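You operate a simulated robot arm through the tools that you are given. There is no shell and no other tool. Be economical: measure what you need, move in short steps, check, and stop when the job is done.

Carry out the task below with a simulated robot arm. There is one attempt and no reset: what you move stays moved.

## Task
Take the blue tub and leave it on the top of the white table. Put one of the label rolls from the top of the grey counter board in the red bowl. Put the white jug from the bottom yellow shelf on the white plates. Put the clear jar that says "yellow" from the top of the wooden counter on the black mat on the white table and the clear jar that says "blue" on the ledge under the taps. Put the black tub on the second shop shelf by the passage from the bottom. Take the small bottle on the top of the wooden counter and put it away on the top of the long workbench. Take the teal bottle on the top of the wooden counter and put it away on the grey workbench top. Shut the wooden cupboard door. Take the small white bottle from the top of the wooden counter and put it on the third shop shelf by the passage from the bottom. Push the wooden drawer shut. Push the small white door shut. Lift the delivery box lid open. The order is free. Set down upright: white jug, clear jar, small bottle, teal bottle, small white bottle.

It is judged by the outcome, as a careful person would: the job done as asked, and still so three seconds after it is handed in. It fails if anything else is knocked over, pushed out of place, dropped, spilled or broken. A push-on lid holds only when it is set on centred and level and pressed home; a screw cap is set on level and turned clockwise until tight.

## Robot
A 7-joint arm with a fingered hand on a trunk, on a base that drives. Base frame: it is fixed to the floor where the robot stands at the start and does not move with it; the origin is under the middle of the robot, x ahead of it, y to its left, z up; the surface under the hand at the start is at about z = 0.54. Readings come in m, degrees, newtons and seconds.
With the tool pointing down near the work surface it reaches from about 0.14 to 0.7 m from the robot's upright axis, wherever it stands. Its first joint turns from -166.0 to 166.0 degrees. Places, roughly: black mat on the white table (18x17 cm) [1.86, 4.04, 0.74]; black tub (9x9x8 cm) [0.9, 1.1, 0.8]; blue tub (9x9x8 cm) [0.5, 0, 0.6]; clear jar [1, 1, 1]; delivery box lid [2.2, 4, 0.9]; grey workbench top [-4.9, -0.7, 0.9]; label roll [1.25, 0, 1]; ledge under the taps (67x21 cm) [-3.24, -0.62, 0.44]; red bowl (18x18x6 cm) [1, -0.1, 1.1]; second shop shelf by the passage [-0.8, 2, 0.6]; small bottle [1, 1.25, 1.25]; small white bottle [0.75, 1.5, 1.25]; small white door [2.7, 0.1, 1.2]; teal bottle [0.75, 1.25, 1]; third shop shelf by the passage [-0.8, 2, 1]; top of the long workbench [-8.2, 1.1, 0.8]; top of the white table [1.7, 4.1, 0.7]; white jug (16x16x29 cm) [0.9, 0.8, 0.2]; white plates (19x19x3 cm) [0.9, 0.4, 1.1]; wooden cupboard door [0.6, 1.6, 0.4]; wooden drawer [0.7, 1.5, 0.9]. Payload 4 kg.
The tool frame sits at the grasp point between the pads (the TCP): z along the fingers, y along the line on which they close. The tips reach 0.026 m beyond it. The gripper opens to 0.132 m. The gripper's body begins 0.073 m behind the TCP. The gripper is a hand of 4 fingers: y runs from the thumb to the fingers, the wrist lies at [0, 0, -0.239] in the tool frame, and closing takes about 1.5 s.
Orientation is told as [roll, pitch, yaw] about the base's x, y, z axes, in that order, counted from this pose: with the fingers straight down and closing along the base's y, the tool's x points along the base's -x, its y along +y and its z along -z.

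## Interface
- The arm moves only by the tool step_arm. Its argument "series" is a list of rows, each a list of 6 numbers: the shift along the tool's x, y, z in m, then the turn, a rotation vector about the tool's x, y, z in degrees. In form: [[dx, dy, dz, rx, ry, rz], ...]. A call has 1 to 10 rows; each row is the pose to reach, as a shift and turn from the pose commanded when the call began, along the tool's axes at that moment. "jaw" is the closure, from 0 (fully open) to 1 (shut), set as the call begins (left out, the last holds). Rows are played at 5 a second. More than 0.05 m and 8.6 degrees between two rows, or a gripper value outside its range, and nothing of the call is played. A pose out of reach is approached as far as the arm can. The call stops where the force on the tool passes 40 N (or 10 N more than at its start, if that is more) or the arm is blocked; 0.2 s more then pass. The fingers move at their own pace (about 0.072 m/s each) and stop on an object; they squeeze with about 28 N. The grip force told is the motor's: it shows also when the fingers shut on nothing. Time passes only in rows, and 0.2 s behind the last, so rows that repeat a pose let the fingers close. It gives the time, the measured TCP pose, the force on the tool (base axes), the opening and the grip force at its end, in the units of the frame above (readings bear some noise), with the torque about the TCP (base axes, N m) and any sound that the robot's microphone picked up, and new pictures: "show" is both (left out), scene, wrist or none.
- Cameras (640 x 400 px; columns grow to the right, rows downward): "scene" is now at [0.0137, 0.1302, 1.5883]; the picture's right is [-0.14, -0.99, 0.00], its down [-0.63, 0.09, -0.77] and it looks along [0.76, -0.11, -0.63] (base axes); focal length 274 px, centre (320, 200). "wrist" rides on the gripper at [0.068, 0.002, -0.097] in the tool frame; the picture's right is [-0.02, 1.00, 0.00], its down [-0.82, -0.02, -0.58] and it looks along [-0.58, -0.01, 0.82] (tool axes); focal length 270 px, centre (320, 200). There is no depth. A picture from a camera that has moved, and an enlarged one, comes with that camera's place and axes in the base frame and with its lens. The place of the scene camera against the robot may be out by one fixed shift of up to 0.018 m in any direction.
- lift_body(by): slides the trunk up (or, below 0, down) by that many m; the arm and the scene camera ride with it, the base frame stays. It gives what a move gives, with no picture.
- steer(legs): drives the robot by 1 to 6 legs, each [ahead, turn to the left] in m and degrees, along the robot's own axes; the way and the turn of a leg run together, so that a leg with both is an arc; at most 1.5 m and 180 degrees a leg. The arm and the cameras ride along, it lands a little off, and it stops where it bumps. It gives what a move gives, and a new picture of the scene camera.
- curl_fingers(finger1, finger2, finger3, thumb_bend): sets how far each is bent, from 0 (flat) to 1 (curled in); at 0.3 the hand is open as for a grip, at 0.7 the pads meet at the TCP. One left out holds its place. A second passes; each finger stops where it meets its share of the squeeze, and holds until it gets a number again. A gripper value or a shape takes the hand back. It gives what a move gives, with no picture; readings hold the bend of each and the force on the fingers (four entries, about 0 where the hand has none), thumb and palm.
- grasp_type(shape): the hand has 4 fingers and takes this shape, open, in about a second: jaw (thumb against the fingers, like two jaws); tri (thumb and two fingers); tip (a fingertip pinch); poke (one finger out to press); point (the index stretched); flat (the hand flat); cup (the hand cupped); fist (a fist). The gripper value then closes the fingers along that shape, each until it touches; the sizes above hold for jaw. It gives what a move gives, with no picture.
- turn_head(pan, tilt): turns the head with the scene camera to pan (to the left, within 155 degrees either way) and tilt (down, from -29 to 69), counted from straight ahead of the robot. It gives what a move gives, and a new picture of the scene camera.
- inspect(camera, box): a new picture of the part [left, top, right, bottom] of that camera's present view, enlarged. It takes no simulated time.
- finish_job(): hands the job in; it is judged then, once.

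Work in short steps. Places have to be worked out from the pictures, the camera data and where the tool is seen: move nearer, look again, correct. Check each grasp and each placing, and mend what went wrong. You have 546 turns and 360 pictures in all, those below and enlarged ones among them. Open the gripper and draw the arm clear of the work before you hand the job in, unless the task says otherwise; then end with one line.

The tools are called after "Call:" as name(argument=value, ...) on one line, values as JSON. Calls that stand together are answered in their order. step_arm: Moves the arm, as the interface text tells. Its arguments: {"type":"object","properties":{"series":{"type":"array","items":{"type":"array","items":{"type":"number"}}},"jaw":{"type":"number"},"show":{"type":"string","enum":["both","scene","wrist","none"]}},"required":["series"]} The other tools are called the same way: lift_body (by) slides the trunk up or down; grasp_type (shape) gives the hand a shape; curl_fingers (finger1, finger2, finger3, thumb_bend) moves the fingers one by one; steer (legs) drives the base; turn_head (pan, tilt) turns the head that bears the scene camera; inspect (camera, box) takes an enlarged picture of a part of a camera's view; finish_job () hands the job in.

At the start:

```text
t: 0.0
eef_pos: [0.3922, -0.132, 1.3904]
orientation: [-0.2, 0.0, 0.0]
contact_force: [0.1, 0.4, -0.4]
wrist_torque: [0.0, -0.01, -0.04]
width: 0.1319
finger_force: 0.2
shape: jaw
bend: [0.3, 0.3, 0.3, 0.3]
finger forces: [0.0, 0.0, 0.1, 0.0, 0.0, 0.1]
trunk travel left (down, up): [-0.549, 0.041]
robot x, y, heading: [-0.0012, -0.0013, -0.2]
head pan, tilt: [-8.3, 39.4]
```

scene: 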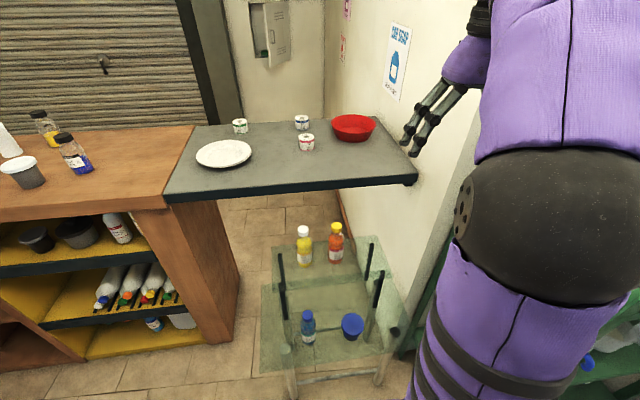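
wrist: 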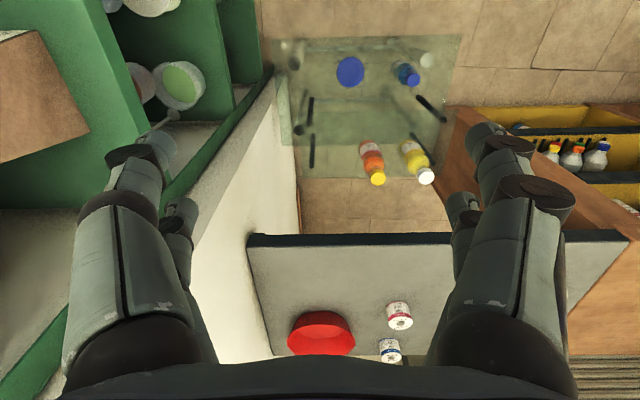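

The blue tub looks to be near (0.47, -0.05). I'll zoom in on the glass stand and on the counter before moving.

Call:
inspect(camera="scene", box=[240, 210, 440, 400])

Call:
inspect(camera="scene", box=[0, 90, 240, 370])

Call:
turn_head(pan=60, tilt=30)

```text
2.11 times, centred on (340, 305) of scene
camera zoom: at [0.0137, 0.1302, 1.5883], right [-0.14, -0.99, 0.0], down [-0.63, 0.09, -0.77], along [0.76, -0.11, -0.63], focal length 576 px, centre (278, -21)
```

zoom: 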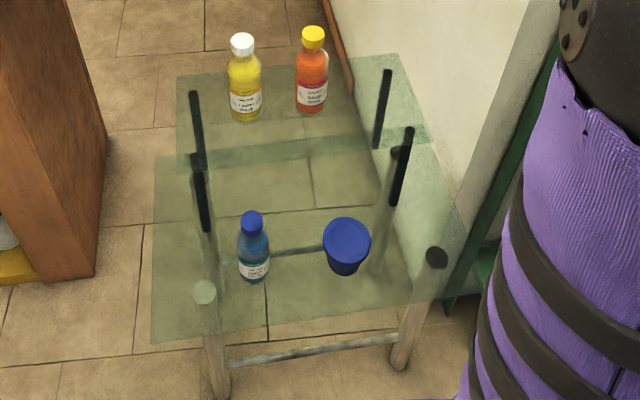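

```text
1.43 times, centred on (120, 230) of scene
camera zoom: at [0.0137, 0.1302, 1.5883], right [-0.14, -0.99, 0.0], down [-0.63, 0.09, -0.77], along [0.76, -0.11, -0.63], focal length 391 px, centre (606, 157)
```

zoom: 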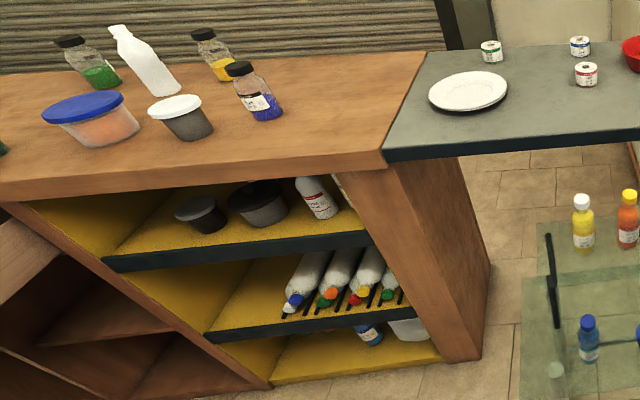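

```text
t: 1.4
eef_pos: [0.3923, -0.1314, 1.3909]
orientation: [-0.1, -0.1, 0.0]
contact_force: [0.8, 0.4, -0.4]
wrist_torque: [0.0, -0.02, 0.02]
width: 0.1317
finger_force: 0.0
shape: jaw
bend: [0.3, 0.3, 0.3, 0.3]
finger forces: [0.0, 0.1, 0.0, 0.0, 0.0, 0.1]
trunk travel left (down, up): [-0.549, 0.041]
robot x, y, heading: [-0.0003, 0.0025, -0.1]
head pan, tilt: [60.0, 30.0]
camera scene: at [-0.0256, 0.2207, 1.6027], right [0.87, -0.5, 0.0], down [-0.25, -0.43, -0.87], along [0.43, 0.75, -0.5], focal length 274 px, centre (320, 200)
```

scene: 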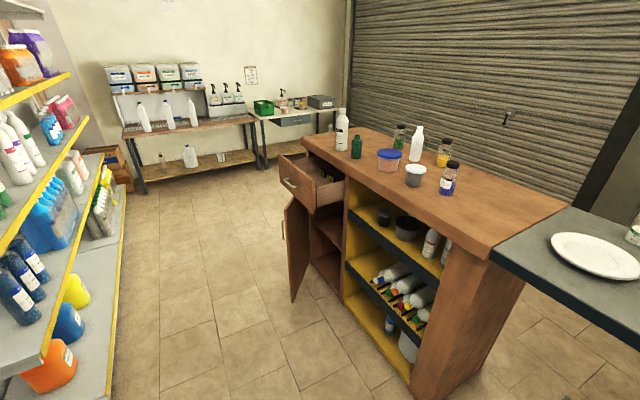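

Survey: the counter is ahead-left with an open drawer and an open door. I'll enlarge the counter and look further around.

Call:
inspect(camera="scene", box=[270, 95, 490, 235])

Call:
inspect(camera="scene", box=[270, 190, 490, 390])

Call:
inspect(camera="scene", box=[90, 50, 350, 200])

Call:
turn_head(pan=120, tilt=25)

```text
2.86 times, centred on (380, 165) of scene
camera zoom: at [-0.0256, 0.2207, 1.6027], right [0.87, -0.5, 0.0], down [-0.25, -0.43, -0.87], along [0.43, 0.75, -0.5], focal length 782 px, centre (149, 300)
```

zoom: 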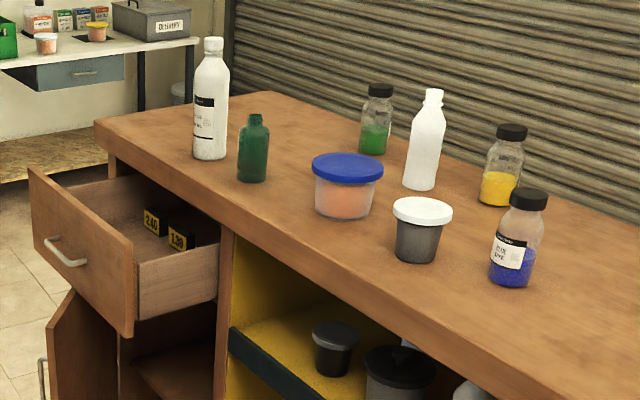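

```text
2.00 times, centred on (380, 290) of scene
camera zoom: at [-0.0256, 0.2207, 1.6027], right [0.87, -0.5, 0.0], down [-0.25, -0.43, -0.87], along [0.43, 0.75, -0.5], focal length 547 px, centre (200, 20)
```

zoom: 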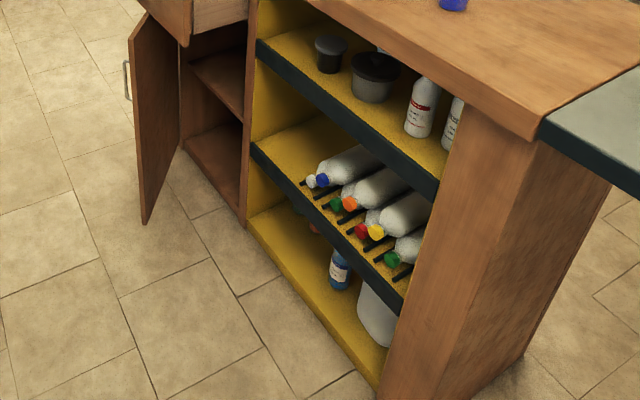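

```text
2.46 times, centred on (220, 125) of scene
camera zoom: at [-0.0256, 0.2207, 1.6027], right [0.87, -0.5, 0.0], down [-0.25, -0.43, -0.87], along [0.43, 0.75, -0.5], focal length 674 px, centre (566, 385)
```

zoom: 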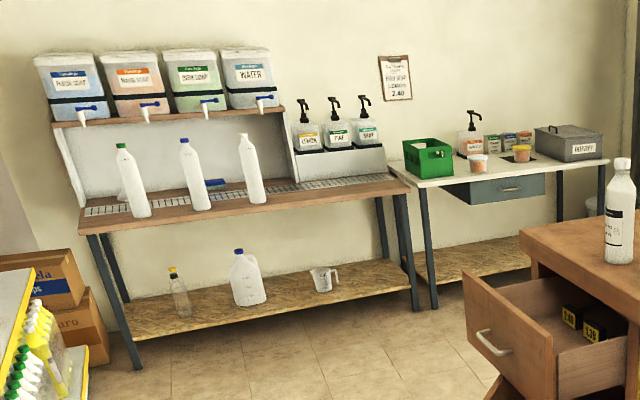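

```text
t: 2.7
eef_pos: [0.3922, -0.1304, 1.3909]
orientation: [-0.1, 0.0, 0.0]
contact_force: [0.5, 0.6, -0.5]
wrist_torque: [-0.03, 0.06, -0.01]
width: 0.1319
finger_force: 0.1
shape: jaw
bend: [0.3, 0.3, 0.3, 0.3]
finger forces: [0.0, 0.0, 0.0, 0.0, 0.0, 0.1]
trunk travel left (down, up): [-0.549, 0.041]
robot x, y, heading: [0.004, 0.0063, 0.4]
head pan, tilt: [120.0, 25.0]
camera scene: at [-0.1169, 0.2223, 1.6107], right [0.87, 0.5, 0.0], down [0.21, -0.37, -0.91], along [-0.45, 0.79, -0.42], focal length 274 px, centre (320, 200)
```

scene: 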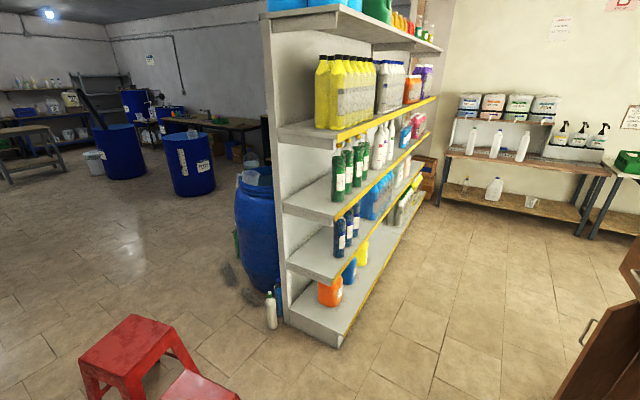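

The shop shelf, the white table and the back room are visible. I'll keep surveying behind and to the right, and toward the small white door.

Call:
turn_head(pan=155, tilt=20)

Call:
turn_head(pan=-90, tilt=30)

Call:
turn_head(pan=-150, tilt=15)

Call:
turn_head(pan=10, tilt=12)

```text
t: 3.7
eef_pos: [0.3913, -0.1308, 1.3913]
orientation: [-0.2, -0.1, 0.0]
contact_force: [-0.8, 0.6, 0.1]
wrist_torque: [0.02, -0.03, 0.01]
width: 0.132
finger_force: 0.1
shape: jaw
bend: [0.3, 0.3, 0.3, 0.3]
finger forces: [0.1, 0.0, 0.0, 0.0, 0.1, 0.0]
trunk travel left (down, up): [-0.549, 0.041]
robot x, y, heading: [-0.0008, -0.002, -0.1]
head pan, tilt: [154.7, 20.0]
camera scene: at [-0.155, 0.1823, 1.6188], right [0.43, 0.9, 0.0], down [0.31, -0.15, -0.94], along [-0.85, 0.4, -0.34], focal length 274 px, centre (320, 200)
```

scene: 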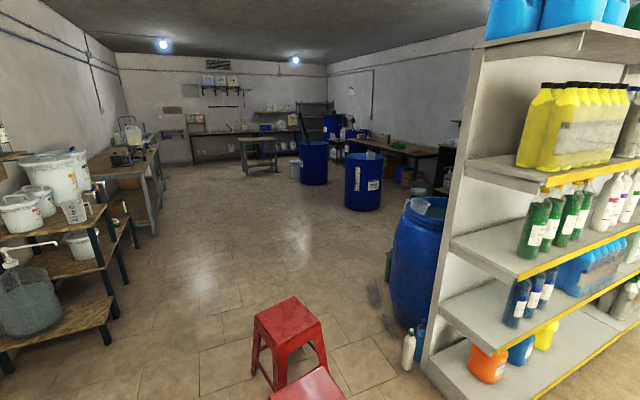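

```text
t: 7.1
eef_pos: [0.392, -0.1313, 1.3903]
orientation: [-0.1, 0.0, 0.0]
contact_force: [-0.2, -1.0, 0.7]
wrist_torque: [0.01, 0.01, -0.01]
width: 0.1318
finger_force: 0.1
shape: jaw
bend: [0.3, 0.3, 0.3, 0.3]
finger forces: [0.0, 0.0, 0.0, 0.0, 0.0, 0.1]
trunk travel left (down, up): [-0.549, 0.041]
robot x, y, heading: [-0.0012, -0.0013, -0.0]
head pan, tilt: [-90.0, 30.0]
camera scene: at [-0.0709, 0.052, 1.6027], right [-1.0, 0.0, 0.0], down [0.0, 0.5, -0.87], along [0.0, -0.87, -0.5], focal length 274 px, centre (320, 200)
```

scene: 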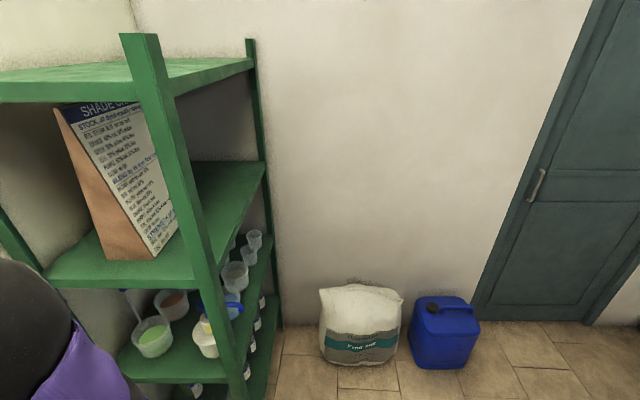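

```text
t: 8.4
eef_pos: [0.3909, -0.1326, 1.3905]
orientation: [-0.1, 0.0, 0.0]
contact_force: [-0.6, 0.0, -0.3]
wrist_torque: [-0.02, 0.02, 0.02]
width: 0.1322
finger_force: 0.0
shape: jaw
bend: [0.3, 0.3, 0.3, 0.3]
finger forces: [0.0, 0.1, 0.0, 0.0, 0.1, 0.0]
trunk travel left (down, up): [-0.549, 0.041]
robot x, y, heading: [-0.0009, 0.0002, -0.0]
head pan, tilt: [-150.0, 15.0]
camera scene: at [-0.1517, 0.0957, 1.6269], right [-0.5, 0.87, 0.0], down [0.22, 0.13, -0.97], along [-0.84, -0.48, -0.26], focal length 274 px, centre (320, 200)
```

scene: 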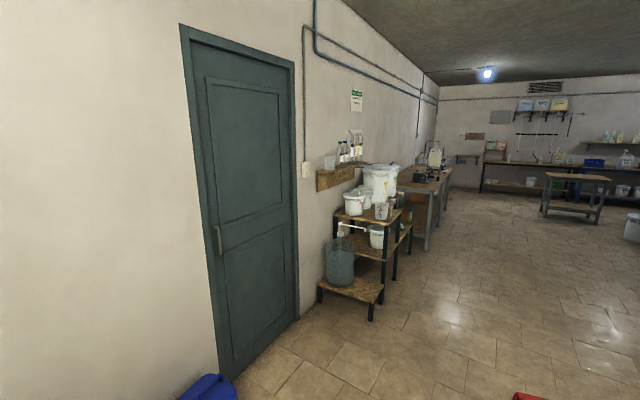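

```text
t: 10.9
eef_pos: [0.3917, -0.1315, 1.3911]
orientation: [0.0, 0.1, 0.0]
contact_force: [-0.3, -0.3, 0.0]
wrist_torque: [0.02, 0.0, -0.01]
width: 0.1317
finger_force: 0.0
shape: jaw
bend: [0.3, 0.3, 0.3, 0.3]
finger forces: [0.0, 0.0, 0.0, 0.0, 0.0, 0.0]
trunk travel left (down, up): [-0.549, 0.041]
robot x, y, heading: [-0.0, -0.0016, 0.0]
head pan, tilt: [10.0, 12.0]
camera scene: at [0.0209, 0.1586, 1.6318], right [0.17, -0.98, 0.0], down [-0.2, -0.04, -0.98], along [0.96, 0.17, -0.21], focal length 274 px, centre (320, 200)
```

scene: 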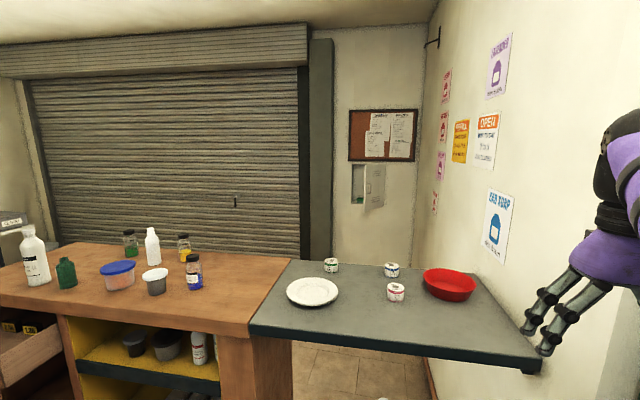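

Behind the counter there is a walkway to the shutter, so the label roll, jug and small door can be reached by standing at suitable spots. I'll look down at my own base and the glass stand to judge clearance.

Call:
turn_head(pan=0, tilt=69)

Call:
turn_head(pan=90, tilt=60)

```text
t: 12.2
eef_pos: [0.392, -0.1324, 1.391]
orientation: [-0.1, 0.0, 0.0]
contact_force: [-0.4, 0.1, 0.1]
wrist_torque: [0.03, 0.0, 0.0]
width: 0.1319
finger_force: 0.1
shape: jaw
bend: [0.3, 0.3, 0.3, 0.3]
finger forces: [0.1, 0.0, 0.0, 0.0, 0.0, 0.0]
trunk travel left (down, up): [-0.549, 0.041]
robot x, y, heading: [-0.0002, 0.0019, -0.1]
head pan, tilt: [0.0, 68.8]
camera scene: at [-0.0149, 0.1425, 1.5513], right [0.0, -1.0, 0.0], down [-0.93, 0.0, -0.36], along [0.36, 0.0, -0.93], focal length 274 px, centre (320, 200)
```

scene: 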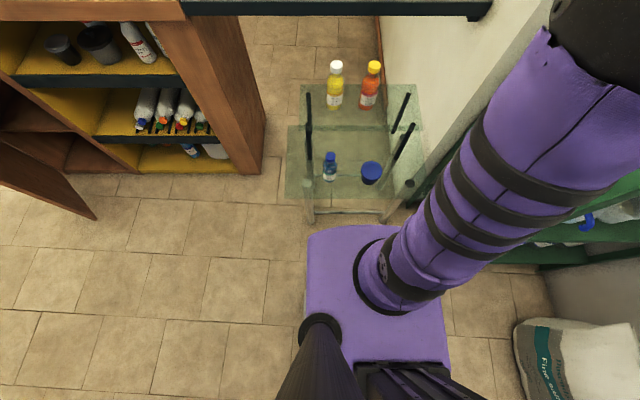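

```text
t: 13.8
eef_pos: [0.3917, -0.1309, 1.391]
orientation: [-0.1, 0.1, 0.0]
contact_force: [-0.5, 0.8, 0.2]
wrist_torque: [-0.01, 0.0, 0.0]
width: 0.1318
finger_force: 0.0
shape: jaw
bend: [0.3, 0.3, 0.3, 0.3]
finger forces: [0.0, 0.1, 0.0, 0.0, 0.0, 0.0]
trunk travel left (down, up): [-0.549, 0.041]
robot x, y, heading: [-0.0021, -0.0019, -0.2]
head pan, tilt: [90.0, 60.0]
camera scene: at [-0.0708, 0.2091, 1.5606], right [1.0, 0.0, 0.0], down [0.0, -0.87, -0.5], along [0.0, 0.5, -0.87], focal length 274 px, centre (320, 200)
```

scene: 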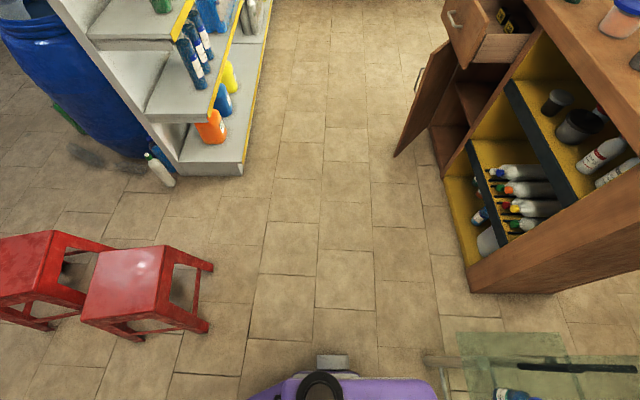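

I judge the blue tub at (0.468, -0.052), with its top near z 0.62. The stand's posts are near (0.53, -0.14) and (0.55, 0.19), topping out at z 0.83. I'll move the hand above the tub and then lower the trunk.

Call:
step_arm(series=[[-0.03, 0.03, 0, 0, 0, 0], [-0.06, 0.06, 0, 0, 0, 0], [-0.076, 0.08, 0, 0, 0, 0], [-0.076, 0.08, 0, 0, 0, 0]], jaw=0, show="none")

Call:
lift_body(by=-0.45)

Call:
turn_head(pan=-5, tilt=50)

Call:
inspect(camera="wrist", box=[0, 0, 640, 400])

```text
t: 14.8
eef_pos: [0.4666, -0.0481, 1.388]
orientation: [-0.1, 0.0, 0.0]
contact_force: [0.1, 0.6, -0.4]
wrist_torque: [-0.02, -0.02, -0.01]
width: 0.1322
finger_force: 0.0
shape: jaw
bend: [0.3, 0.3, 0.3, 0.3]
finger forces: [0.0, 0.0, 0.0, 0.1, 0.0, 0.0]
trunk travel left (down, up): [-0.549, 0.041]
robot x, y, heading: [-0.0015, 0.0, 0.1]
head pan, tilt: [90.0, 60.0]
```

```text
refused: -0.45 is not a number from -0.4 to 0.4
```

```text
t: 16.5
eef_pos: [0.4668, -0.05, 1.3885]
orientation: [-0.2, 0.0, 0.1]
contact_force: [0.3, -0.5, 0.2]
wrist_torque: [-0.03, -0.01, 0.03]
width: 0.1317
finger_force: 0.1
shape: jaw
bend: [0.3, 0.3, 0.3, 0.3]
finger forces: [0.0, 0.0, 0.1, 0.1, 0.1, 0.0]
trunk travel left (down, up): [-0.549, 0.041]
robot x, y, heading: [0.0014, 0.0008, -0.3]
head pan, tilt: [-5.0, 50.0]
camera scene: at [0.0059, 0.1358, 1.5732], right [-0.09, -1.0, 0.0], down [-0.76, 0.07, -0.64], along [0.64, -0.06, -0.77], focal length 274 px, centre (320, 200)
```

scene: 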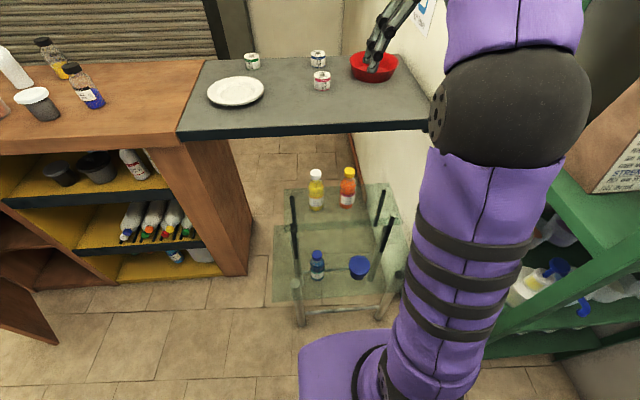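

```text
1.00 times, centred on (320, 200) of wrist (not enlarged: the box is as wide or as high as the picture)
camera zoom: at [0.3981, -0.048, 1.4854], right [0.02, 1.0, 0.0], down [0.82, -0.02, 0.58], along [0.58, -0.02, -0.82], focal length 270 px, centre (320, 200)
```

zoom: 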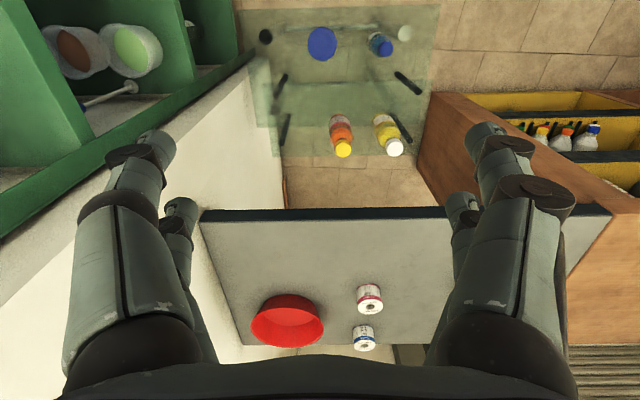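

The tub lies right below the hand, at (0.475, -0.05). I'll lower the trunk by 0.4.

Call:
lift_body(by=-0.4)

Call:
inspect(camera="scene", box=[0, 0, 640, 400])

Call:
inspect(camera="wrist", box=[0, 0, 640, 400])

```text
t: 20.4
eef_pos: [0.4662, -0.0489, 0.988]
orientation: [0.0, 0.0, 0.0]
contact_force: [-0.4, -0.2, 0.5]
wrist_torque: [0.01, 0.02, -0.02]
width: 0.1321
finger_force: 0.0
shape: jaw
bend: [0.3, 0.3, 0.3, 0.3]
finger forces: [0.0, 0.0, 0.0, 0.0, 0.0, 0.0]
trunk travel left (down, up): [-0.149, 0.441]
robot x, y, heading: [-0.0006, -0.0006, 0.1]
head pan, tilt: [-5.0, 50.0]
```

```text
1.00 times, centred on (320, 200) of scene (not enlarged: the box is as wide or as high as the picture)
camera zoom: at [0.0058, 0.1357, 1.1732], right [-0.09, -1.0, 0.0], down [-0.76, 0.07, -0.64], along [0.64, -0.06, -0.77], focal length 274 px, centre (320, 200)
```

zoom: 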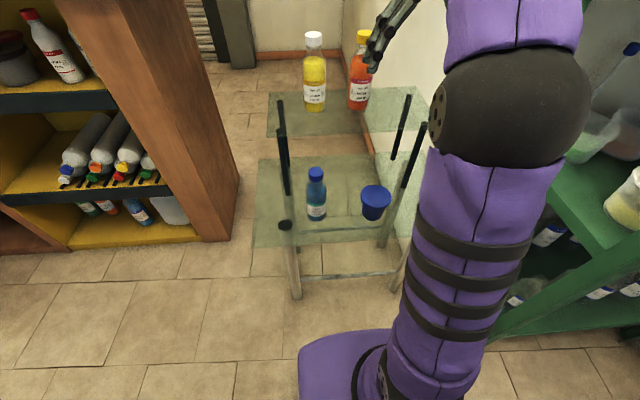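

```text
1.00 times, centred on (320, 200) of wrist (not enlarged: the box is as wide or as high as the picture)
camera zoom: at [0.3981, -0.048, 1.0854], right [0.02, 1.0, 0.0], down [0.82, -0.02, 0.58], along [0.58, -0.02, -0.82], focal length 270 px, centre (320, 200)
```

zoom: 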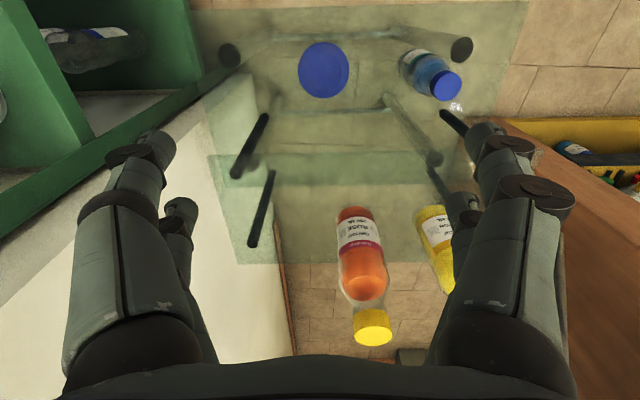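

The tub centre reads (0.477, -0.047). I'll lower the trunk another 0.14, bring the arm down part way, and check.

Call:
lift_body(by=-0.14)

Call:
step_arm(series=[[-0.009, 0.002, 0.04, 0, 0, 0], [-0.009, 0.002, 0.08, 0, 0, 0], [-0.009, 0.002, 0.12, 0, 0, 0], [-0.009, 0.002, 0.16, 0, 0, 0], [-0.009, 0.002, 0.16, 0, 0, 0]])

```text
t: 22.0
eef_pos: [0.4664, -0.0496, 0.8483]
orientation: [-0.1, 0.1, 0.0]
contact_force: [0.2, -1.0, 0.0]
wrist_torque: [0.03, -0.04, 0.01]
width: 0.132
finger_force: 0.1
shape: jaw
bend: [0.3, 0.3, 0.3, 0.3]
finger forces: [0.0, 0.1, 0.1, 0.0, 0.0, 0.0]
trunk travel left (down, up): [-0.009, 0.581]
robot x, y, heading: [-0.0004, 0.0032, -0.1]
head pan, tilt: [-5.0, 50.0]
```

```text
t: 23.2
eef_pos: [0.4723, -0.0507, 0.6868]
orientation: [-0.1, -0.1, 0.0]
contact_force: [-0.1, 0.0, -0.3]
wrist_torque: [-0.03, 0.02, 0.0]
width: 0.1318
finger_force: 0.2
shape: jaw
bend: [0.3, 0.3, 0.3, 0.3]
finger forces: [0.0, 0.0, 0.0, 0.0, 0.0, 0.0]
trunk travel left (down, up): [-0.009, 0.581]
robot x, y, heading: [0.0008, 0.0003, -0.0]
head pan, tilt: [-5.0, 50.0]
camera scene: at [0.0058, 0.1357, 1.0332], right [-0.09, -1.0, 0.0], down [-0.76, 0.07, -0.64], along [0.64, -0.06, -0.77], focal length 274 px, centre (320, 200)
camera wrist: at [0.4041, -0.0495, 0.7839], right [0.02, 1.0, 0.0], down [0.82, -0.02, 0.58], along [0.58, -0.02, -0.82], focal length 270 px, centre (320, 200)
```

scene: 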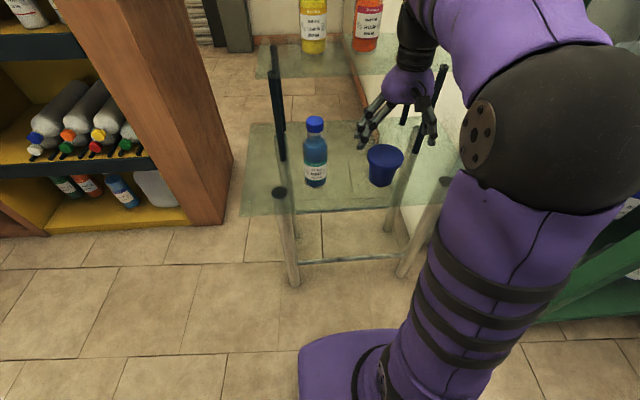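
wrist: 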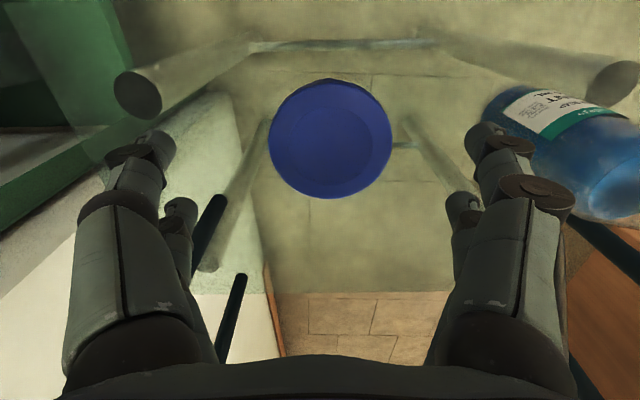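

The tub is centred under the hand and the bottle is clear of the fingers. I'll descend to z 0.588 and then close.

Call:
step_arm(series=[[-0.005, 0, 0.03, 0, 0, 0], [-0.005, 0, 0.06, 0, 0, 0], [-0.005, 0, 0.08, 0, 0, 0], [-0.005, 0, 0.098, 0, 0, 0], [-0.005, 0, 0.098, 0, 0, 0]])

```text
t: 24.4
eef_pos: [0.4781, -0.0503, 0.5929]
orientation: [-0.2, 0.0, 0.0]
contact_force: [0.2, -0.4, -0.3]
wrist_torque: [0.03, 0.01, -0.02]
width: 0.1319
finger_force: 0.1
shape: jaw
bend: [0.3, 0.3, 0.3, 0.3]
finger forces: [0.0, 0.0, 0.1, 0.0, 0.0, 0.0]
trunk travel left (down, up): [-0.009, 0.581]
robot x, y, heading: [-0.0025, 0.0008, 0.2]
head pan, tilt: [-5.0, 50.0]
camera scene: at [0.0058, 0.1357, 1.0332], right [-0.09, -1.0, 0.0], down [-0.76, 0.07, -0.64], along [0.64, -0.06, -0.77], focal length 274 px, centre (320, 200)
camera wrist: at [0.4103, -0.048, 0.6895], right [0.03, 1.0, 0.0], down [0.82, -0.02, 0.58], along [0.58, -0.02, -0.82], focal length 270 px, centre (320, 200)
```

scene: 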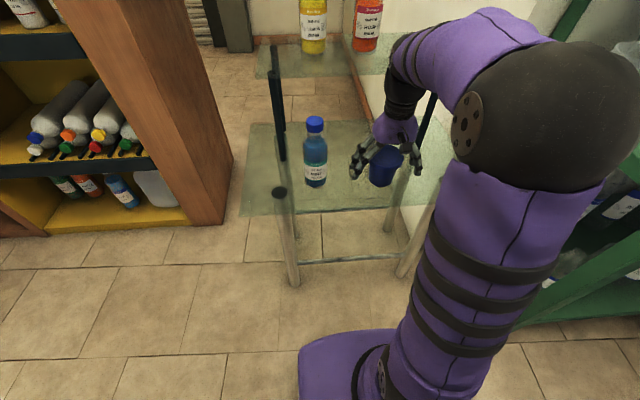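
wrist: 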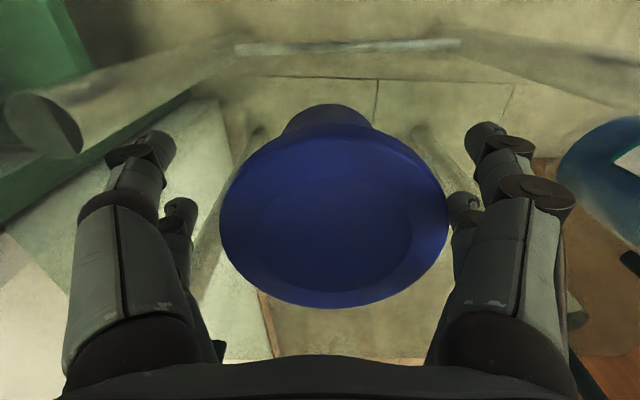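

The tub's rim is near z 0.60. I'll go 0.015 lower and close the fingers.

Call:
step_arm(series=[[0, 0.004, 0.013, 0, 0, 0], [0, 0.004, 0.013, 0, 0, 0]], show="none")

Call:
step_arm(series=[[0, 0, 0, 0, 0, 0], [0, 0, 0, 0, 0, 0], [0, 0, 0, 0, 0, 0], [0, 0, 0, 0, 0, 0], [0, 0, 0, 0, 0, 0], [0, 0, 0, 0, 0, 0], [0, 0, 0, 0, 0, 0], [0, 0, 0, 0, 0, 0]], jaw=1, show="wrist")

```text
t: 25.0
eef_pos: [0.48, -0.0442, 0.5797]
orientation: [-0.2, 0.1, 0.1]
contact_force: [0.0, 1.0, 0.3]
wrist_torque: [0.0, 0.02, 0.01]
width: 0.1319
finger_force: 0.0
shape: jaw
bend: [0.3, 0.3, 0.3, 0.3]
finger forces: [0.1, 0.0, 0.0, 0.0, 0.0, 0.0]
trunk travel left (down, up): [-0.009, 0.581]
robot x, y, heading: [0.0002, 0.0046, -0.0]
head pan, tilt: [-5.0, 50.0]
```

```text
t: 26.8
eef_pos: [0.4801, -0.0446, 0.5792]
orientation: [-0.1, 0.0, 0.0]
contact_force: [-0.5, -0.3, -0.2]
wrist_torque: [0.0, -0.02, 0.0]
width: 0.0438
finger_force: 27.7
shape: jaw
bend: [0.74, 0.74, 0.74, 0.7]
finger forces: [26.3, 26.7, 26.2, 0.0, 24.4, 0.0]
trunk travel left (down, up): [-0.009, 0.581]
robot x, y, heading: [0.003, 0.0035, 0.2]
head pan, tilt: [-5.0, 50.0]
camera wrist: at [0.411, -0.043, 0.6765], right [0.02, 1.0, 0.0], down [0.82, -0.02, 0.58], along [0.58, -0.02, -0.82], focal length 270 px, centre (320, 200)
```

wrist: 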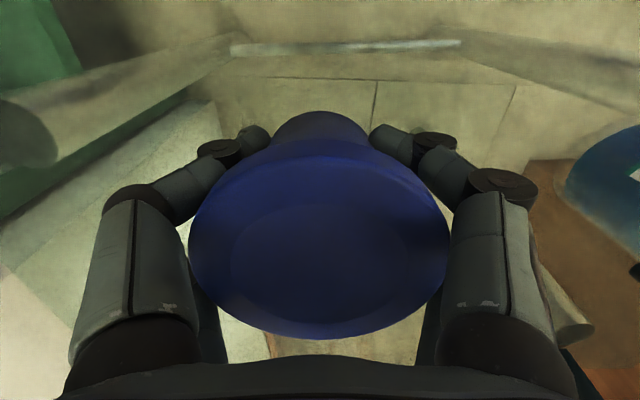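

The fingers hold the tub under its rim with about 27 N. I'll lift the arm and check.

Call:
step_arm(series=[[0, 0, -0.03, 0, 0, 0], [0, 0, -0.07, 0, 0, 0], [0, 0, -0.12, 0, 0, 0], [0, 0, -0.17, 0, 0, 0], [0, 0, -0.22, 0, 0, 0], [0, 0, -0.26, 0, 0, 0], [0, 0, -0.26, 0, 0, 0]])

Call:
lift_body(by=0.4)

```text
t: 28.4
eef_pos: [0.4799, -0.0423, 0.8368]
orientation: [-0.2, 0.1, 0.1]
contact_force: [-0.6, 0.0, 0.2]
wrist_torque: [0.01, 0.01, -0.03]
width: 0.0432
finger_force: 28.3
shape: jaw
bend: [0.74, 0.74, 0.74, 0.7]
finger forces: [27.1, 27.9, 27.8, 0.0, 24.2, 0.0]
trunk travel left (down, up): [-0.009, 0.581]
robot x, y, heading: [0.0001, 0.0007, 0.1]
head pan, tilt: [-5.0, 50.0]
camera scene: at [0.0058, 0.1357, 1.0332], right [-0.09, -1.0, 0.0], down [-0.76, 0.07, -0.64], along [0.64, -0.06, -0.77], focal length 274 px, centre (320, 200)
camera wrist: at [0.412, -0.0407, 0.9335], right [0.03, 1.0, 0.0], down [0.82, -0.02, 0.58], along [0.58, -0.02, -0.82], focal length 270 px, centre (320, 200)
```

scene: 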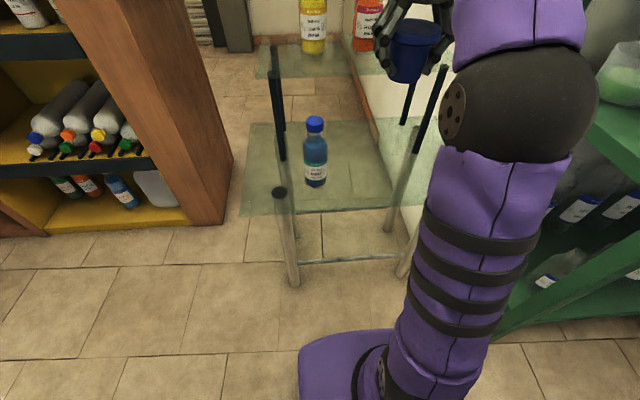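
wrist: 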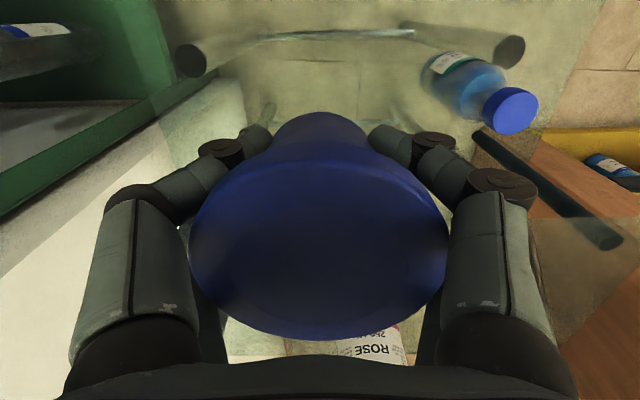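

```text
t: 32.2
eef_pos: [0.4803, -0.0422, 1.2363]
orientation: [-0.1, 0.0, 0.0]
contact_force: [1.0, 0.0, -0.6]
wrist_torque: [0.0, -0.02, 0.02]
width: 0.0427
finger_force: 27.8
shape: jaw
bend: [0.74, 0.74, 0.74, 0.7]
finger forces: [27.1, 28.1, 27.9, 0.0, 24.2, 0.0]
trunk travel left (down, up): [-0.409, 0.181]
robot x, y, heading: [0.0004, -0.0051, 0.0]
head pan, tilt: [-5.0, 50.0]
```

The tub is held firmly. I'll draw the hand in a little, then turn left and drive up the aisle at x≈-0.05 towards the white table.

Call:
step_arm(series=[[0.04, 0, 0, 0, 0, 0], [0.08, 0, 0, 0, 0, 0], [0.11, 0, 0, 0, 0, 0], [0.11, 0, 0, 0, 0, 0]], show="none")

Call:
steer(legs=[[-0.05, 0], [0, 90]])

```text
t: 33.2
eef_pos: [0.3678, -0.0421, 1.2364]
orientation: [-0.1, 0.1, 0.0]
contact_force: [-0.3, 0.1, -0.3]
wrist_torque: [-0.04, -0.02, -0.01]
width: 0.0428
finger_force: 28.4
shape: jaw
bend: [0.74, 0.74, 0.74, 0.7]
finger forces: [27.3, 28.2, 27.8, 0.0, 24.2, 0.0]
trunk travel left (down, up): [-0.409, 0.181]
robot x, y, heading: [-0.0012, 0.0018, -0.3]
head pan, tilt: [-5.0, 50.0]
```

```text
t: 38.2
eef_pos: [0.01, 0.3676, 1.2371]
orientation: [-0.2, 0.0, 87.4]
contact_force: [0.0, -0.5, -0.7]
wrist_torque: [0.01, 0.0, -0.01]
width: 0.0425
finger_force: 28.2
shape: jaw
bend: [0.74, 0.74, 0.74, 0.7]
finger forces: [26.9, 28.7, 27.8, 0.1, 23.9, 0.0]
trunk travel left (down, up): [-0.409, 0.181]
robot x, y, heading: [-0.0481, -0.0002, 87.4]
head pan, tilt: [-5.0, 50.0]
stopped in leg 2: the robot was blocked; the commanded pose is now the measured one
camera scene: at [-0.2059, 0.0131, 1.4332], right [0.99, -0.13, 0.0], down [-0.1, -0.76, -0.64], along [0.08, 0.64, -0.77], focal length 274 px, centre (320, 200)
```

scene: 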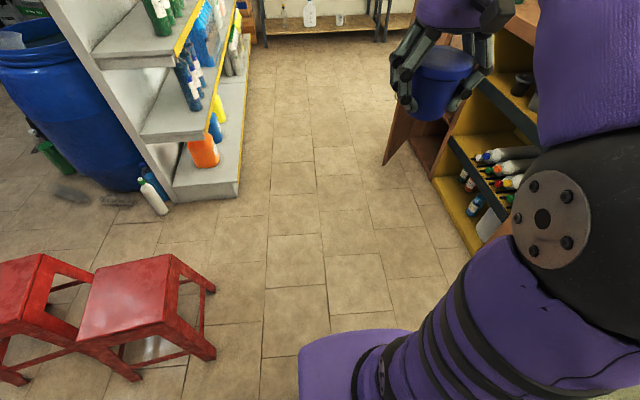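

The turn stopped at 87.4°, close enough. I'll roll forward a bit up the aisle.

Call:
steer(legs=[[0.4, 0]])

```text
t: 40.7
eef_pos: [0.0324, 0.7649, 1.2371]
orientation: [-0.1, 0.0, 87.0]
contact_force: [-0.4, -0.6, 0.8]
wrist_torque: [0.02, 0.01, 0.01]
width: 0.0425
finger_force: 27.5
shape: jaw
bend: [0.74, 0.74, 0.74, 0.7]
finger forces: [26.9, 28.7, 27.8, 0.1, 23.8, 0.0]
trunk travel left (down, up): [-0.409, 0.181]
robot x, y, heading: [-0.0342, 0.3938, 87.0]
head pan, tilt: [-5.0, 50.0]
camera scene: at [-0.1862, 0.4113, 1.4332], right [0.99, -0.14, 0.0], down [-0.11, -0.76, -0.64], along [0.09, 0.64, -0.77], focal length 274 px, centre (320, 200)
```

scene: 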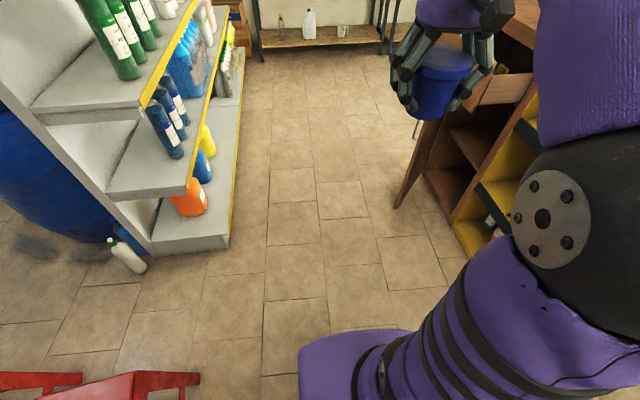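

I'll check that the bump did not disturb the glass stand.

Call:
turn_head(pan=-125, tilt=40)

```text
t: 42.7
eef_pos: [0.0321, 0.7645, 1.2374]
orientation: [-0.1, 0.0, 87.0]
contact_force: [0.2, -1.0, 0.3]
wrist_torque: [-0.01, -0.01, 0.0]
width: 0.0425
finger_force: 28.3
shape: jaw
bend: [0.74, 0.74, 0.74, 0.7]
finger forces: [26.8, 28.7, 27.8, 0.1, 23.9, 0.0]
trunk travel left (down, up): [-0.409, 0.181]
robot x, y, heading: [-0.033, 0.397, 87.2]
head pan, tilt: [-125.0, 40.0]
camera scene: at [-0.13, 0.2826, 1.4474], right [-0.62, -0.79, 0.0], down [-0.51, 0.4, -0.77], along [0.6, -0.47, -0.64], focal length 274 px, centre (320, 200)
```

scene: 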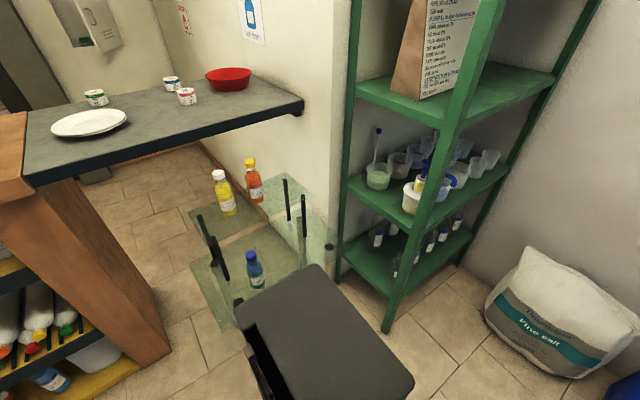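

Nothing was disturbed. I'll drive on up the aisle with the head looking right-forward.

Call:
turn_head(pan=-40, tilt=35)

Call:
steer(legs=[[0.1, 3], [1.3, 0], [0.9, 0]])

```text
t: 44.3
eef_pos: [0.0322, 0.7638, 1.2368]
orientation: [-0.1, 0.0, 87.0]
contact_force: [0.0, -0.1, -0.9]
wrist_torque: [0.0, 0.01, -0.01]
width: 0.0425
finger_force: 27.8
shape: jaw
bend: [0.74, 0.74, 0.74, 0.7]
finger forces: [26.9, 28.8, 27.9, 0.0, 24.0, 0.0]
trunk travel left (down, up): [-0.409, 0.181]
robot x, y, heading: [-0.0276, 0.3982, 87.2]
head pan, tilt: [-40.0, 35.0]
camera scene: at [-0.1369, 0.3993, 1.4549], right [0.73, -0.68, 0.0], down [-0.39, -0.42, -0.82], along [0.56, 0.6, -0.57], focal length 274 px, centre (320, 200)
```

scene: 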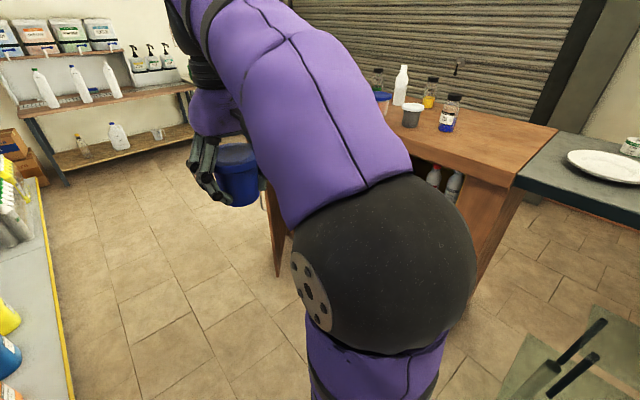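

```text
t: 55.7
eef_pos: [0.0124, 3.0269, 1.2371]
orientation: [-0.1, 0.1, 90.6]
contact_force: [0.7, 0.0, -0.8]
wrist_torque: [-0.01, 0.01, 0.01]
width: 0.0424
finger_force: 28.8
shape: jaw
bend: [0.74, 0.74, 0.74, 0.7]
finger forces: [26.9, 28.7, 27.9, 0.0, 24.0, 0.0]
trunk travel left (down, up): [-0.409, 0.181]
robot x, y, heading: [-0.0296, 2.6594, 90.6]
head pan, tilt: [-40.0, 35.0]
camera scene: at [-0.1349, 2.6533, 1.4549], right [0.77, -0.64, 0.0], down [-0.36, -0.44, -0.82], along [0.52, 0.63, -0.57], focal length 274 px, centre (320, 200)
```

scene: 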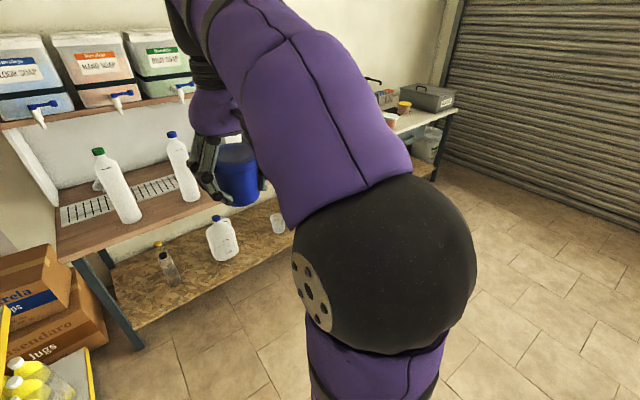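

I'm at (-0.03, 2.66). I'll turn right towards the white table and look left past the arm.

Call:
steer(legs=[[0, -72]])

Call:
turn_head(pan=20, tilt=25)

```text
t: 59.5
eef_pos: [0.3354, 2.7387, 1.2371]
orientation: [-0.2, -0.1, 19.3]
contact_force: [-0.2, 0.5, -0.3]
wrist_torque: [-0.02, 0.0, -0.01]
width: 0.0424
finger_force: 28.0
shape: jaw
bend: [0.74, 0.74, 0.74, 0.7]
finger forces: [26.5, 28.4, 27.9, 0.0, 23.6, 0.1]
trunk travel left (down, up): [-0.409, 0.181]
robot x, y, heading: [-0.0287, 2.6549, 19.1]
head pan, tilt: [-40.0, 35.0]
camera scene: at [-0.0629, 2.7401, 1.4549], right [-0.36, -0.93, 0.0], down [-0.54, 0.2, -0.82], along [0.77, -0.29, -0.57], focal length 274 px, centre (320, 200)
```

scene: 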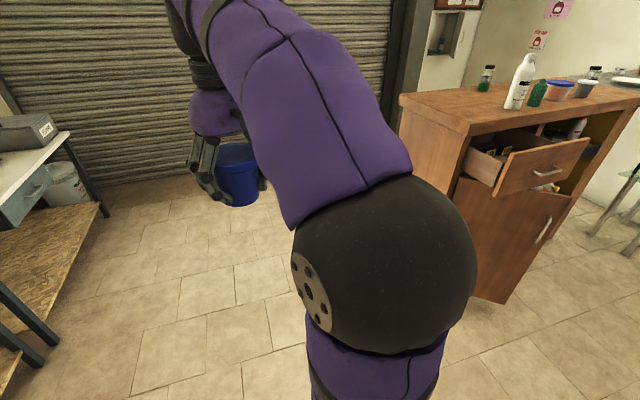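

```text
t: 60.9
eef_pos: [0.3364, 2.7386, 1.2374]
orientation: [-0.1, 0.0, 19.3]
contact_force: [-0.6, -0.1, -0.6]
wrist_torque: [0.0, 0.04, -0.01]
width: 0.0423
finger_force: 28.0
shape: jaw
bend: [0.74, 0.74, 0.74, 0.7]
finger forces: [26.5, 28.4, 27.7, 0.1, 23.7, 0.1]
trunk travel left (down, up): [-0.409, 0.181]
robot x, y, heading: [-0.0281, 2.6559, 19.1]
head pan, tilt: [20.0, 25.0]
camera scene: at [-0.0738, 2.8296, 1.4707], right [0.63, -0.78, 0.0], down [-0.33, -0.27, -0.91], along [0.7, 0.57, -0.42], focal length 274 px, centre (320, 200)
```

scene: 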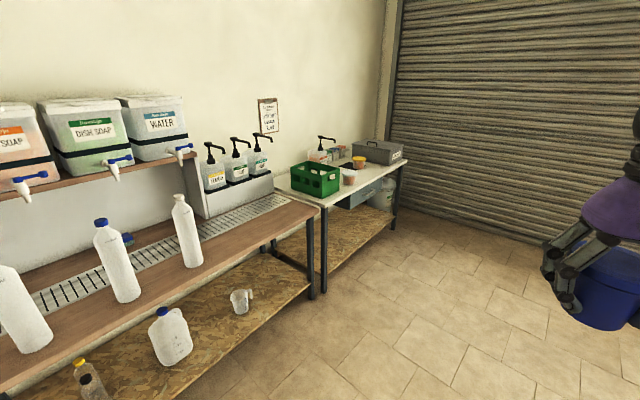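

The white table's front edge is at y≈3.73, from x 1.08 to 2.24. I'll drive to about (1.5, 3.2) and face it.

Call:
steer(legs=[[1.3, 0], [0.3, 0], [0, 71]])

Call:
turn_head(pan=5, tilt=45)

```text
t: 72.1
eef_pos: [1.4923, 3.5599, 1.2368]
orientation: [-0.1, 0.0, 89.0]
contact_force: [-0.3, -0.9, 0.0]
wrist_torque: [-0.02, 0.02, 0.01]
width: 0.0424
finger_force: 27.8
shape: jaw
bend: [0.74, 0.74, 0.74, 0.7]
finger forces: [26.1, 28.1, 27.6, 0.0, 23.6, 0.0]
trunk travel left (down, up): [-0.409, 0.181]
robot x, y, heading: [1.4397, 3.193, 88.8]
head pan, tilt: [20.0, 25.0]
camera scene: at [1.246, 3.2125, 1.4707], right [0.95, 0.32, 0.0], down [0.14, -0.4, -0.91], along [-0.29, 0.86, -0.42], focal length 274 px, centre (320, 200)
```

scene: 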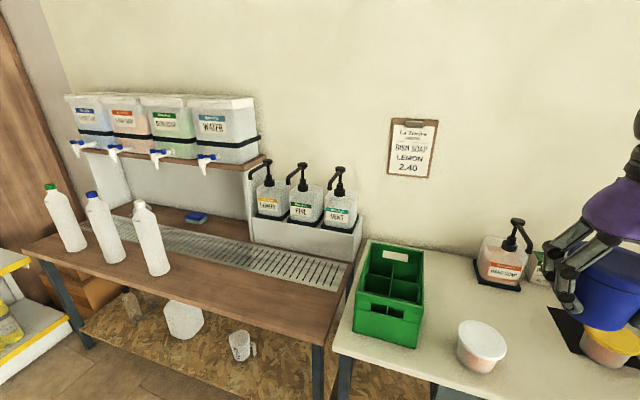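

```text
t: 73.0
eef_pos: [1.4905, 3.5612, 1.2364]
orientation: [-0.1, 0.0, 88.9]
contact_force: [-0.2, 0.2, 0.1]
wrist_torque: [-0.01, 0.01, 0.0]
width: 0.0425
finger_force: 27.6
shape: jaw
bend: [0.74, 0.74, 0.74, 0.7]
finger forces: [26.1, 28.2, 27.7, 0.0, 23.8, 0.0]
trunk travel left (down, up): [-0.409, 0.181]
robot x, y, heading: [1.4414, 3.1953, 88.7]
head pan, tilt: [5.0, 45.0]
camera scene: at [1.2703, 3.2064, 1.4401], right [1.0, 0.07, 0.0], down [0.05, -0.71, -0.71], along [-0.05, 0.71, -0.71], focal length 274 px, centre (320, 200)
```

scene: 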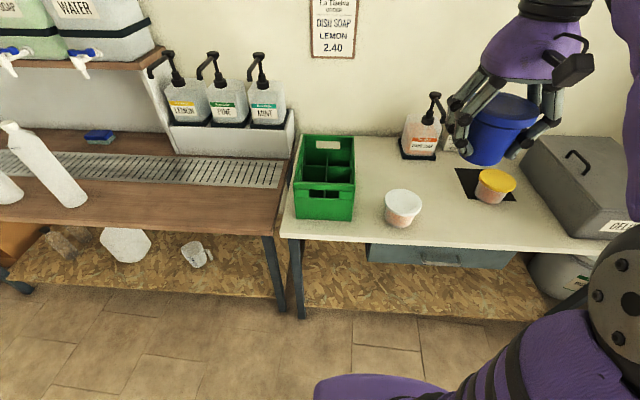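

The table has a crate, two small tubs and a pump tray. Between the white-lidded tub (1.49, 3.84) and the yellow-lidded one (1.81, 3.95) there is a free spot at about (1.66, 3.83). I'll roll 0.15 forward, move the hand over it and lower.

Call:
steer(legs=[[0.15, 0]])

Call:
step_arm(series=[[-0.03, -0.04, 0, 0, 0, 0], [-0.06, -0.08, 0, 0, 0, 0], [-0.09, -0.12, 0, 0, 0, 0], [-0.12, -0.16, 0, 0, 0, 0], [-0.12, -0.17, 0, 0, 0, 0], [-0.12, -0.17, 0, 0, 0, 0]], show="scene")

```text
t: 74.3
eef_pos: [1.4935, 3.7153, 1.236]
orientation: [-0.1, -0.1, 89.0]
contact_force: [0.1, 0.8, -0.6]
wrist_torque: [0.01, -0.02, 0.02]
width: 0.0425
finger_force: 28.0
shape: jaw
bend: [0.74, 0.74, 0.74, 0.7]
finger forces: [26.1, 28.2, 27.6, 0.0, 23.6, 0.0]
trunk travel left (down, up): [-0.409, 0.181]
robot x, y, heading: [1.4439, 3.3473, 88.9]
head pan, tilt: [5.0, 45.0]
camera scene: at [1.2734, 3.3597, 1.4401], right [1.0, 0.07, 0.0], down [0.05, -0.71, -0.71], along [-0.05, 0.71, -0.71], focal length 274 px, centre (320, 200)
```

scene: 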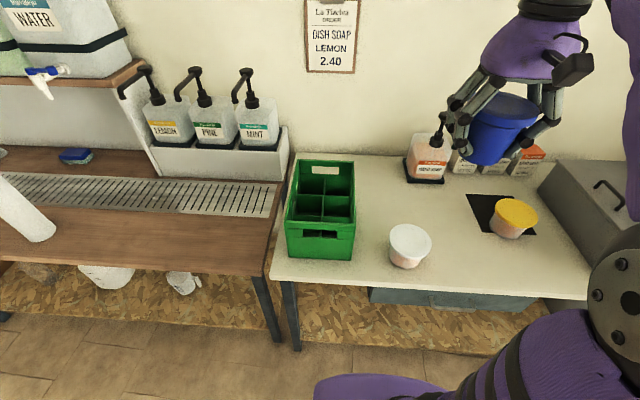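

```text
t: 75.7
eef_pos: [1.6616, 3.8178, 1.2249]
orientation: [-0.2, 0.0, 89.0]
contact_force: [0.4, 0.0, -0.2]
wrist_torque: [-0.02, 0.06, -0.01]
width: 0.0421
finger_force: 27.9
shape: jaw
bend: [0.74, 0.74, 0.74, 0.7]
finger forces: [26.3, 28.3, 28.0, 0.0, 23.7, 0.0]
out of reach, approached as far as the arm can: row 4, 5, 6
trunk travel left (down, up): [-0.409, 0.181]
robot x, y, heading: [1.4446, 3.3449, 89.0]
head pan, tilt: [5.0, 45.0]
camera scene: at [1.2743, 3.3598, 1.4402], right [1.0, 0.07, 0.0], down [0.05, -0.71, -0.71], along [-0.05, 0.71, -0.71], focal length 274 px, centre (320, 200)
```

scene: 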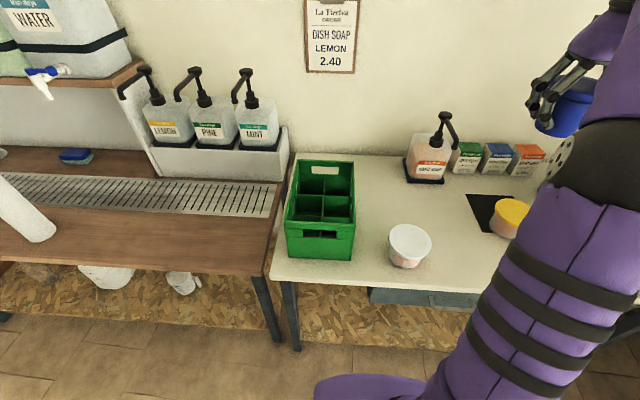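

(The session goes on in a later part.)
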